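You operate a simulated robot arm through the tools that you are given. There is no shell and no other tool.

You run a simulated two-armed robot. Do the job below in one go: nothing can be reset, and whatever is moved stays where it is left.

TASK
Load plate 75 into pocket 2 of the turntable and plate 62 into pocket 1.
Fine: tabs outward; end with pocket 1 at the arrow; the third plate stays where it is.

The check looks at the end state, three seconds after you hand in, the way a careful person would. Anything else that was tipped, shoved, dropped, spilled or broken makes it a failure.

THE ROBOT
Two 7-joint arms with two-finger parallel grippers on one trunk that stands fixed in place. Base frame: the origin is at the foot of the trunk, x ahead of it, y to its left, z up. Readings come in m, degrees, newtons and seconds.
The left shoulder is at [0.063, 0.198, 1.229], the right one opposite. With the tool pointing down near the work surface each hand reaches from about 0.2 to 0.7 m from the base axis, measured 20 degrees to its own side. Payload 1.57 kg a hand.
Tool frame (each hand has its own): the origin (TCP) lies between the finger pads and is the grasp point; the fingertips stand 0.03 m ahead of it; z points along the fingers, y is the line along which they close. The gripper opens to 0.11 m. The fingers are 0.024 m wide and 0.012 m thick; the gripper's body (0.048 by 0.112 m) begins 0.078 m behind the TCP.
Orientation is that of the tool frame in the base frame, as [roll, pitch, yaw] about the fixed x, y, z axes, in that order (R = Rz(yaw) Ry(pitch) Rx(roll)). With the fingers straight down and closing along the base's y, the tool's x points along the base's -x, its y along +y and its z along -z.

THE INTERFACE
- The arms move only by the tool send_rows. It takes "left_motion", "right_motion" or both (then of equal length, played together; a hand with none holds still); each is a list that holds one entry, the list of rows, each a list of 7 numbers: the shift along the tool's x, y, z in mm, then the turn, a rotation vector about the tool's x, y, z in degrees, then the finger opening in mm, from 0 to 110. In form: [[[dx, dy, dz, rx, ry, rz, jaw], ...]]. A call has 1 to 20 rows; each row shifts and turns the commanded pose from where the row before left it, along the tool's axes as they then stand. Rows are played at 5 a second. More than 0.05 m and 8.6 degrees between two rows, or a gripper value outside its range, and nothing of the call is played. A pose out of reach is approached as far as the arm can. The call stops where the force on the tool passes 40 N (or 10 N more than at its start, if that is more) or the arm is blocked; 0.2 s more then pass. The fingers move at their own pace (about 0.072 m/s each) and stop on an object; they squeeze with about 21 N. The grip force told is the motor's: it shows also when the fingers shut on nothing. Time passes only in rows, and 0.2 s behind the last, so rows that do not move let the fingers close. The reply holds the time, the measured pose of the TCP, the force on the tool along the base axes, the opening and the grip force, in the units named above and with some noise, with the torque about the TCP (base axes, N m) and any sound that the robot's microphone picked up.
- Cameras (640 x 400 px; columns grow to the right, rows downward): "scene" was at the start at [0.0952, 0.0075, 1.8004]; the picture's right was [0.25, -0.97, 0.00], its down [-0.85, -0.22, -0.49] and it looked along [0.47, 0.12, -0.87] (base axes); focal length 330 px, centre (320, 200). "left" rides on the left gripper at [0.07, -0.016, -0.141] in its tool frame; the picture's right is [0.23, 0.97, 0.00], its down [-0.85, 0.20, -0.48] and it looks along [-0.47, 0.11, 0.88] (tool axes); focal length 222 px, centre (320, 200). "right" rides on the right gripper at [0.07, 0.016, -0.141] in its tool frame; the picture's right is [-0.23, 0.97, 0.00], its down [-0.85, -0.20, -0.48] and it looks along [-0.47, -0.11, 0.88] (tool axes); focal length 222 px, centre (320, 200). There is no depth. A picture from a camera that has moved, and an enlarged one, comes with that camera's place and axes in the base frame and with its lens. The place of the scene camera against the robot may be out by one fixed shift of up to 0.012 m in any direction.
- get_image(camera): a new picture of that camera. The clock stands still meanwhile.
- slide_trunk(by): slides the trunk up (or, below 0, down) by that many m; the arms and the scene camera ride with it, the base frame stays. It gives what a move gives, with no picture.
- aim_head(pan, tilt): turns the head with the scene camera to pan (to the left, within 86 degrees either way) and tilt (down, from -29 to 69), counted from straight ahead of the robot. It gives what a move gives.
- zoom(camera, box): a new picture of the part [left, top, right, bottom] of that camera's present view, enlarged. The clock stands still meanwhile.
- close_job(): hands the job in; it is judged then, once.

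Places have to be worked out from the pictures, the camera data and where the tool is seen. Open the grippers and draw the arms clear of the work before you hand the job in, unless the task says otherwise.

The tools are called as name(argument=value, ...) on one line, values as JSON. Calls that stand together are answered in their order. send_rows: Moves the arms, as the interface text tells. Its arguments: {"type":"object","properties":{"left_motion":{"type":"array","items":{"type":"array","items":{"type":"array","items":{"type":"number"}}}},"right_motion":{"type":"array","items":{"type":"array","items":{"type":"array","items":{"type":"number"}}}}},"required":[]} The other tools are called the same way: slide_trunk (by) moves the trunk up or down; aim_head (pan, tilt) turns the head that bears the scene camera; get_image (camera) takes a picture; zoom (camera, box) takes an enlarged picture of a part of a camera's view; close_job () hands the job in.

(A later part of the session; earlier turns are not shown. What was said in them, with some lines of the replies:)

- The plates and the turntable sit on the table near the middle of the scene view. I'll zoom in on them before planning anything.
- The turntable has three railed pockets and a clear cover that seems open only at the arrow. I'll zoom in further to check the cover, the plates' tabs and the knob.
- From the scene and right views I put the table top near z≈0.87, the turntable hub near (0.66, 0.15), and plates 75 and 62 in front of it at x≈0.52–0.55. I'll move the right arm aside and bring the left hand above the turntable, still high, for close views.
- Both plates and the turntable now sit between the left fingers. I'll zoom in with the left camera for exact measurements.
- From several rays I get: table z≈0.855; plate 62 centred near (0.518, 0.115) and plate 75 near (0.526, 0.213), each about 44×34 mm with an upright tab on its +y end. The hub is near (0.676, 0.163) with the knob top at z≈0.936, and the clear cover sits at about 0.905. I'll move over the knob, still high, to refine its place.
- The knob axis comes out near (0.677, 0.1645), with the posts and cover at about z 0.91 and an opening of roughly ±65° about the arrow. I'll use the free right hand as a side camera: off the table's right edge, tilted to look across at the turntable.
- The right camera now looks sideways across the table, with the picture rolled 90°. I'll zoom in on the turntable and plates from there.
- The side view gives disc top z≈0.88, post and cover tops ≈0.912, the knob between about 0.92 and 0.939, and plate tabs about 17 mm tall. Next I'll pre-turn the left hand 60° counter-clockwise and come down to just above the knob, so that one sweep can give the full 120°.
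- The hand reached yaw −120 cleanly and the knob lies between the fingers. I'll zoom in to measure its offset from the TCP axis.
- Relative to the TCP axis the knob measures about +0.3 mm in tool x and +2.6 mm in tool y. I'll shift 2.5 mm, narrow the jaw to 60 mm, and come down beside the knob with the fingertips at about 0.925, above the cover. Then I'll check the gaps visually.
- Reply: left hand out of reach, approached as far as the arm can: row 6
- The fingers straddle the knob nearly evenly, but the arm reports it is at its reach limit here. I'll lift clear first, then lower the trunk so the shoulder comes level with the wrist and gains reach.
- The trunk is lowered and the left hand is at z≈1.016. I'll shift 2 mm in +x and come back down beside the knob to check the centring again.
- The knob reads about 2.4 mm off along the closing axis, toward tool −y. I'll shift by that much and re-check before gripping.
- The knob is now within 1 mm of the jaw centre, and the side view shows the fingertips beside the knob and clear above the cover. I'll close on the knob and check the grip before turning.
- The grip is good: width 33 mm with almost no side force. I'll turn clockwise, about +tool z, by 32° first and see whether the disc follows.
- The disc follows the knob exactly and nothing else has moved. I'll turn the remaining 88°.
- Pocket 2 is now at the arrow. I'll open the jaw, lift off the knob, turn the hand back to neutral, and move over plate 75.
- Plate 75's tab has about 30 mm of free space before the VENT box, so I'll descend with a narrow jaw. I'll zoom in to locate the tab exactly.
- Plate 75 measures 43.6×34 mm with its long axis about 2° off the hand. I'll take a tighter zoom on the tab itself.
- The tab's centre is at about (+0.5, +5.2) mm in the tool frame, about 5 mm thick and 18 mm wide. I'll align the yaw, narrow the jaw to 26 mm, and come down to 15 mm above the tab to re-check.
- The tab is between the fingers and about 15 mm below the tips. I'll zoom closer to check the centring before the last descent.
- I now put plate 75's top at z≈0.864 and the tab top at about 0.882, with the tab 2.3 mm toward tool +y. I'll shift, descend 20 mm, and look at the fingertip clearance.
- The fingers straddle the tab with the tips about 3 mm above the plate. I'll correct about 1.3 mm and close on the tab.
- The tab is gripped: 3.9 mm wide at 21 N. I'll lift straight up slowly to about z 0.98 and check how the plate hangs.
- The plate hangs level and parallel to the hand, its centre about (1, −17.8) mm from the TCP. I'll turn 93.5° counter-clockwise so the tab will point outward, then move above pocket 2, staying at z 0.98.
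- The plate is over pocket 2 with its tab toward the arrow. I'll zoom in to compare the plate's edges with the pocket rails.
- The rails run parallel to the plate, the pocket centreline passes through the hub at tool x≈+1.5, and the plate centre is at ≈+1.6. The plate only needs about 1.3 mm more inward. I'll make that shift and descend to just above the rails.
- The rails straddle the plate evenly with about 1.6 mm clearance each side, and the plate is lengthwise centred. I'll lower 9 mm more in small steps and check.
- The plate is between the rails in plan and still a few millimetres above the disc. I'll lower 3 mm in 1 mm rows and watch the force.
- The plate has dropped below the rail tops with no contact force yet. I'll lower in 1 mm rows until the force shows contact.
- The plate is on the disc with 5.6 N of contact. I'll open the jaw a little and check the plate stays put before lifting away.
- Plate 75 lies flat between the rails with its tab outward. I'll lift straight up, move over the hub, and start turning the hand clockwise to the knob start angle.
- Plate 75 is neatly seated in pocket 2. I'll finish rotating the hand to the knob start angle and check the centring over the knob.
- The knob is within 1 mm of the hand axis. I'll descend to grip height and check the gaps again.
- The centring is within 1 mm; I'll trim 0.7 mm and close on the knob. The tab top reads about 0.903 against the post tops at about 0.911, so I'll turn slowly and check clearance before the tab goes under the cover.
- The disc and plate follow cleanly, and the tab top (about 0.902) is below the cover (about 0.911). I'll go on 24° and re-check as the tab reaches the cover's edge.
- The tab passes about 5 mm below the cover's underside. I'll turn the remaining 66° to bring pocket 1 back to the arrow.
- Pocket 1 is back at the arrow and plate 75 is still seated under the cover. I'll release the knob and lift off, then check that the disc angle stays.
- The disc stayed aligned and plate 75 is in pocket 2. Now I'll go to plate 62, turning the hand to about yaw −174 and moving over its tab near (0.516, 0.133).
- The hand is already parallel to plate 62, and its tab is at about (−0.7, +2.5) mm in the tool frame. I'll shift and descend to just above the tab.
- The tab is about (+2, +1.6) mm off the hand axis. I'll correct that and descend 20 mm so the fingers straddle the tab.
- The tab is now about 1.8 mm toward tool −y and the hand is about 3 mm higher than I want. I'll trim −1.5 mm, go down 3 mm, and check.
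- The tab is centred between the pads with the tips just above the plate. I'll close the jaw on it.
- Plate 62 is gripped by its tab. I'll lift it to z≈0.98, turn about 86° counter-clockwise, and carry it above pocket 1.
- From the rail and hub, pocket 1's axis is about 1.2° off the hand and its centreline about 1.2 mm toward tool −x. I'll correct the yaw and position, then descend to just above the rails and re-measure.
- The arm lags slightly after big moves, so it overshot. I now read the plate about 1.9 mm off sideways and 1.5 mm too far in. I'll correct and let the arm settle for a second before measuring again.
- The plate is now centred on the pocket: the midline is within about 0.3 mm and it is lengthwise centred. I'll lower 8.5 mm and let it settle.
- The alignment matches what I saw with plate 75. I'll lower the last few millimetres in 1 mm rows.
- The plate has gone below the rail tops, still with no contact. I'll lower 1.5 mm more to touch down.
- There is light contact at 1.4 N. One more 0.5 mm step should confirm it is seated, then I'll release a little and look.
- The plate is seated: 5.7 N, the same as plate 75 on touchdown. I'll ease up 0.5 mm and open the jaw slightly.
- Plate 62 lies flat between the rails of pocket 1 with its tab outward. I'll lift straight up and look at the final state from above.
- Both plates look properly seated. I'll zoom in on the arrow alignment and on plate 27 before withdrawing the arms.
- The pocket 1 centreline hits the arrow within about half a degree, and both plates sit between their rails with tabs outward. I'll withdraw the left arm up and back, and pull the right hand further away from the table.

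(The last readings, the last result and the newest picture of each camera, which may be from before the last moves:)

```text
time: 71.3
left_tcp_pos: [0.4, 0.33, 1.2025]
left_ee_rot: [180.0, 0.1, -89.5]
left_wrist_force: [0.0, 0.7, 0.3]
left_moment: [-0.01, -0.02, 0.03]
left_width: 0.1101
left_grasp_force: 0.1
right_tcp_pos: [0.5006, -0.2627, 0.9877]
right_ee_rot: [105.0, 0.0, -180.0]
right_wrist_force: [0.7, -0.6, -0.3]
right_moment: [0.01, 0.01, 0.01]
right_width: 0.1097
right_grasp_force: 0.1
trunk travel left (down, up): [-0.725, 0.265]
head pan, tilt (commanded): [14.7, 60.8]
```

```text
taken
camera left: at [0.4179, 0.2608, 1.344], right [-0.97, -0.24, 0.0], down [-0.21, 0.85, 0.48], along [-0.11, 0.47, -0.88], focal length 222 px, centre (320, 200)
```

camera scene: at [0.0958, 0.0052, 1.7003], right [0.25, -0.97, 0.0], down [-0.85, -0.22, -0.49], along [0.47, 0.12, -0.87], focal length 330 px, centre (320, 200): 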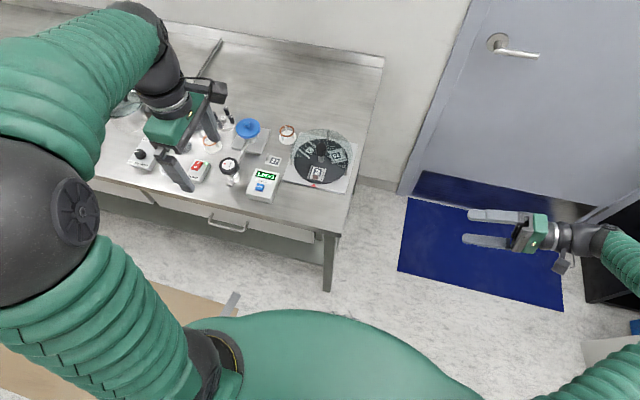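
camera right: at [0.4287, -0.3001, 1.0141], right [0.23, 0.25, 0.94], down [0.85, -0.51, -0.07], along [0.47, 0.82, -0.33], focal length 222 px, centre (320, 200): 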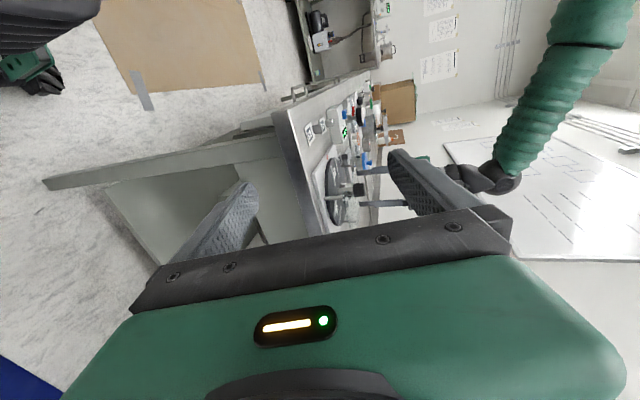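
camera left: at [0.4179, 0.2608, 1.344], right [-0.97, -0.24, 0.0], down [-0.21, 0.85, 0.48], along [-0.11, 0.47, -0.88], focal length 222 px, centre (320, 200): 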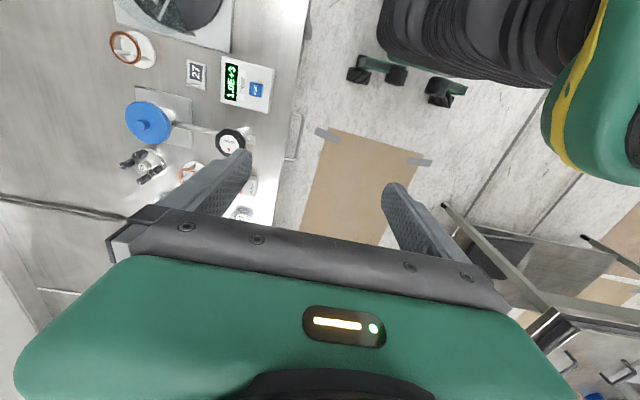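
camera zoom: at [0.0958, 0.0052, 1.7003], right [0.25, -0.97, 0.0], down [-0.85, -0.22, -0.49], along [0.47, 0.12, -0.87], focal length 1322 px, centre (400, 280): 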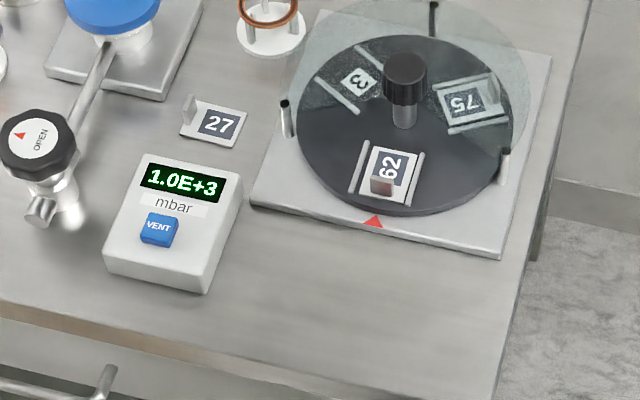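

The final picture shows plate 62 in pocket 1 at the arrow and plate 75 in pocket 2, both with tabs outward. Plate 27, the VENT box and the other items are where they were, and both grippers are open and clear, so I'm handing the job in.

close_job()

```text
The job is handed in.
```

The job is done and handed in. Plate 75 is in pocket 2 and plate 62 is in pocket 1, both lying flat between their rails with tabs outward.

- **Arrow:** pocket 1 ended at the arrow, within about half a degree by my measurement.
- **Third plate:** plate 27 is where it started. In the last pictures, nothing else on the table had been moved.
- **Arms:** both grippers are open and clear of the work.

I lowered the trunk by 0.1 m so the left arm could reach the turntable knob, and left it there.
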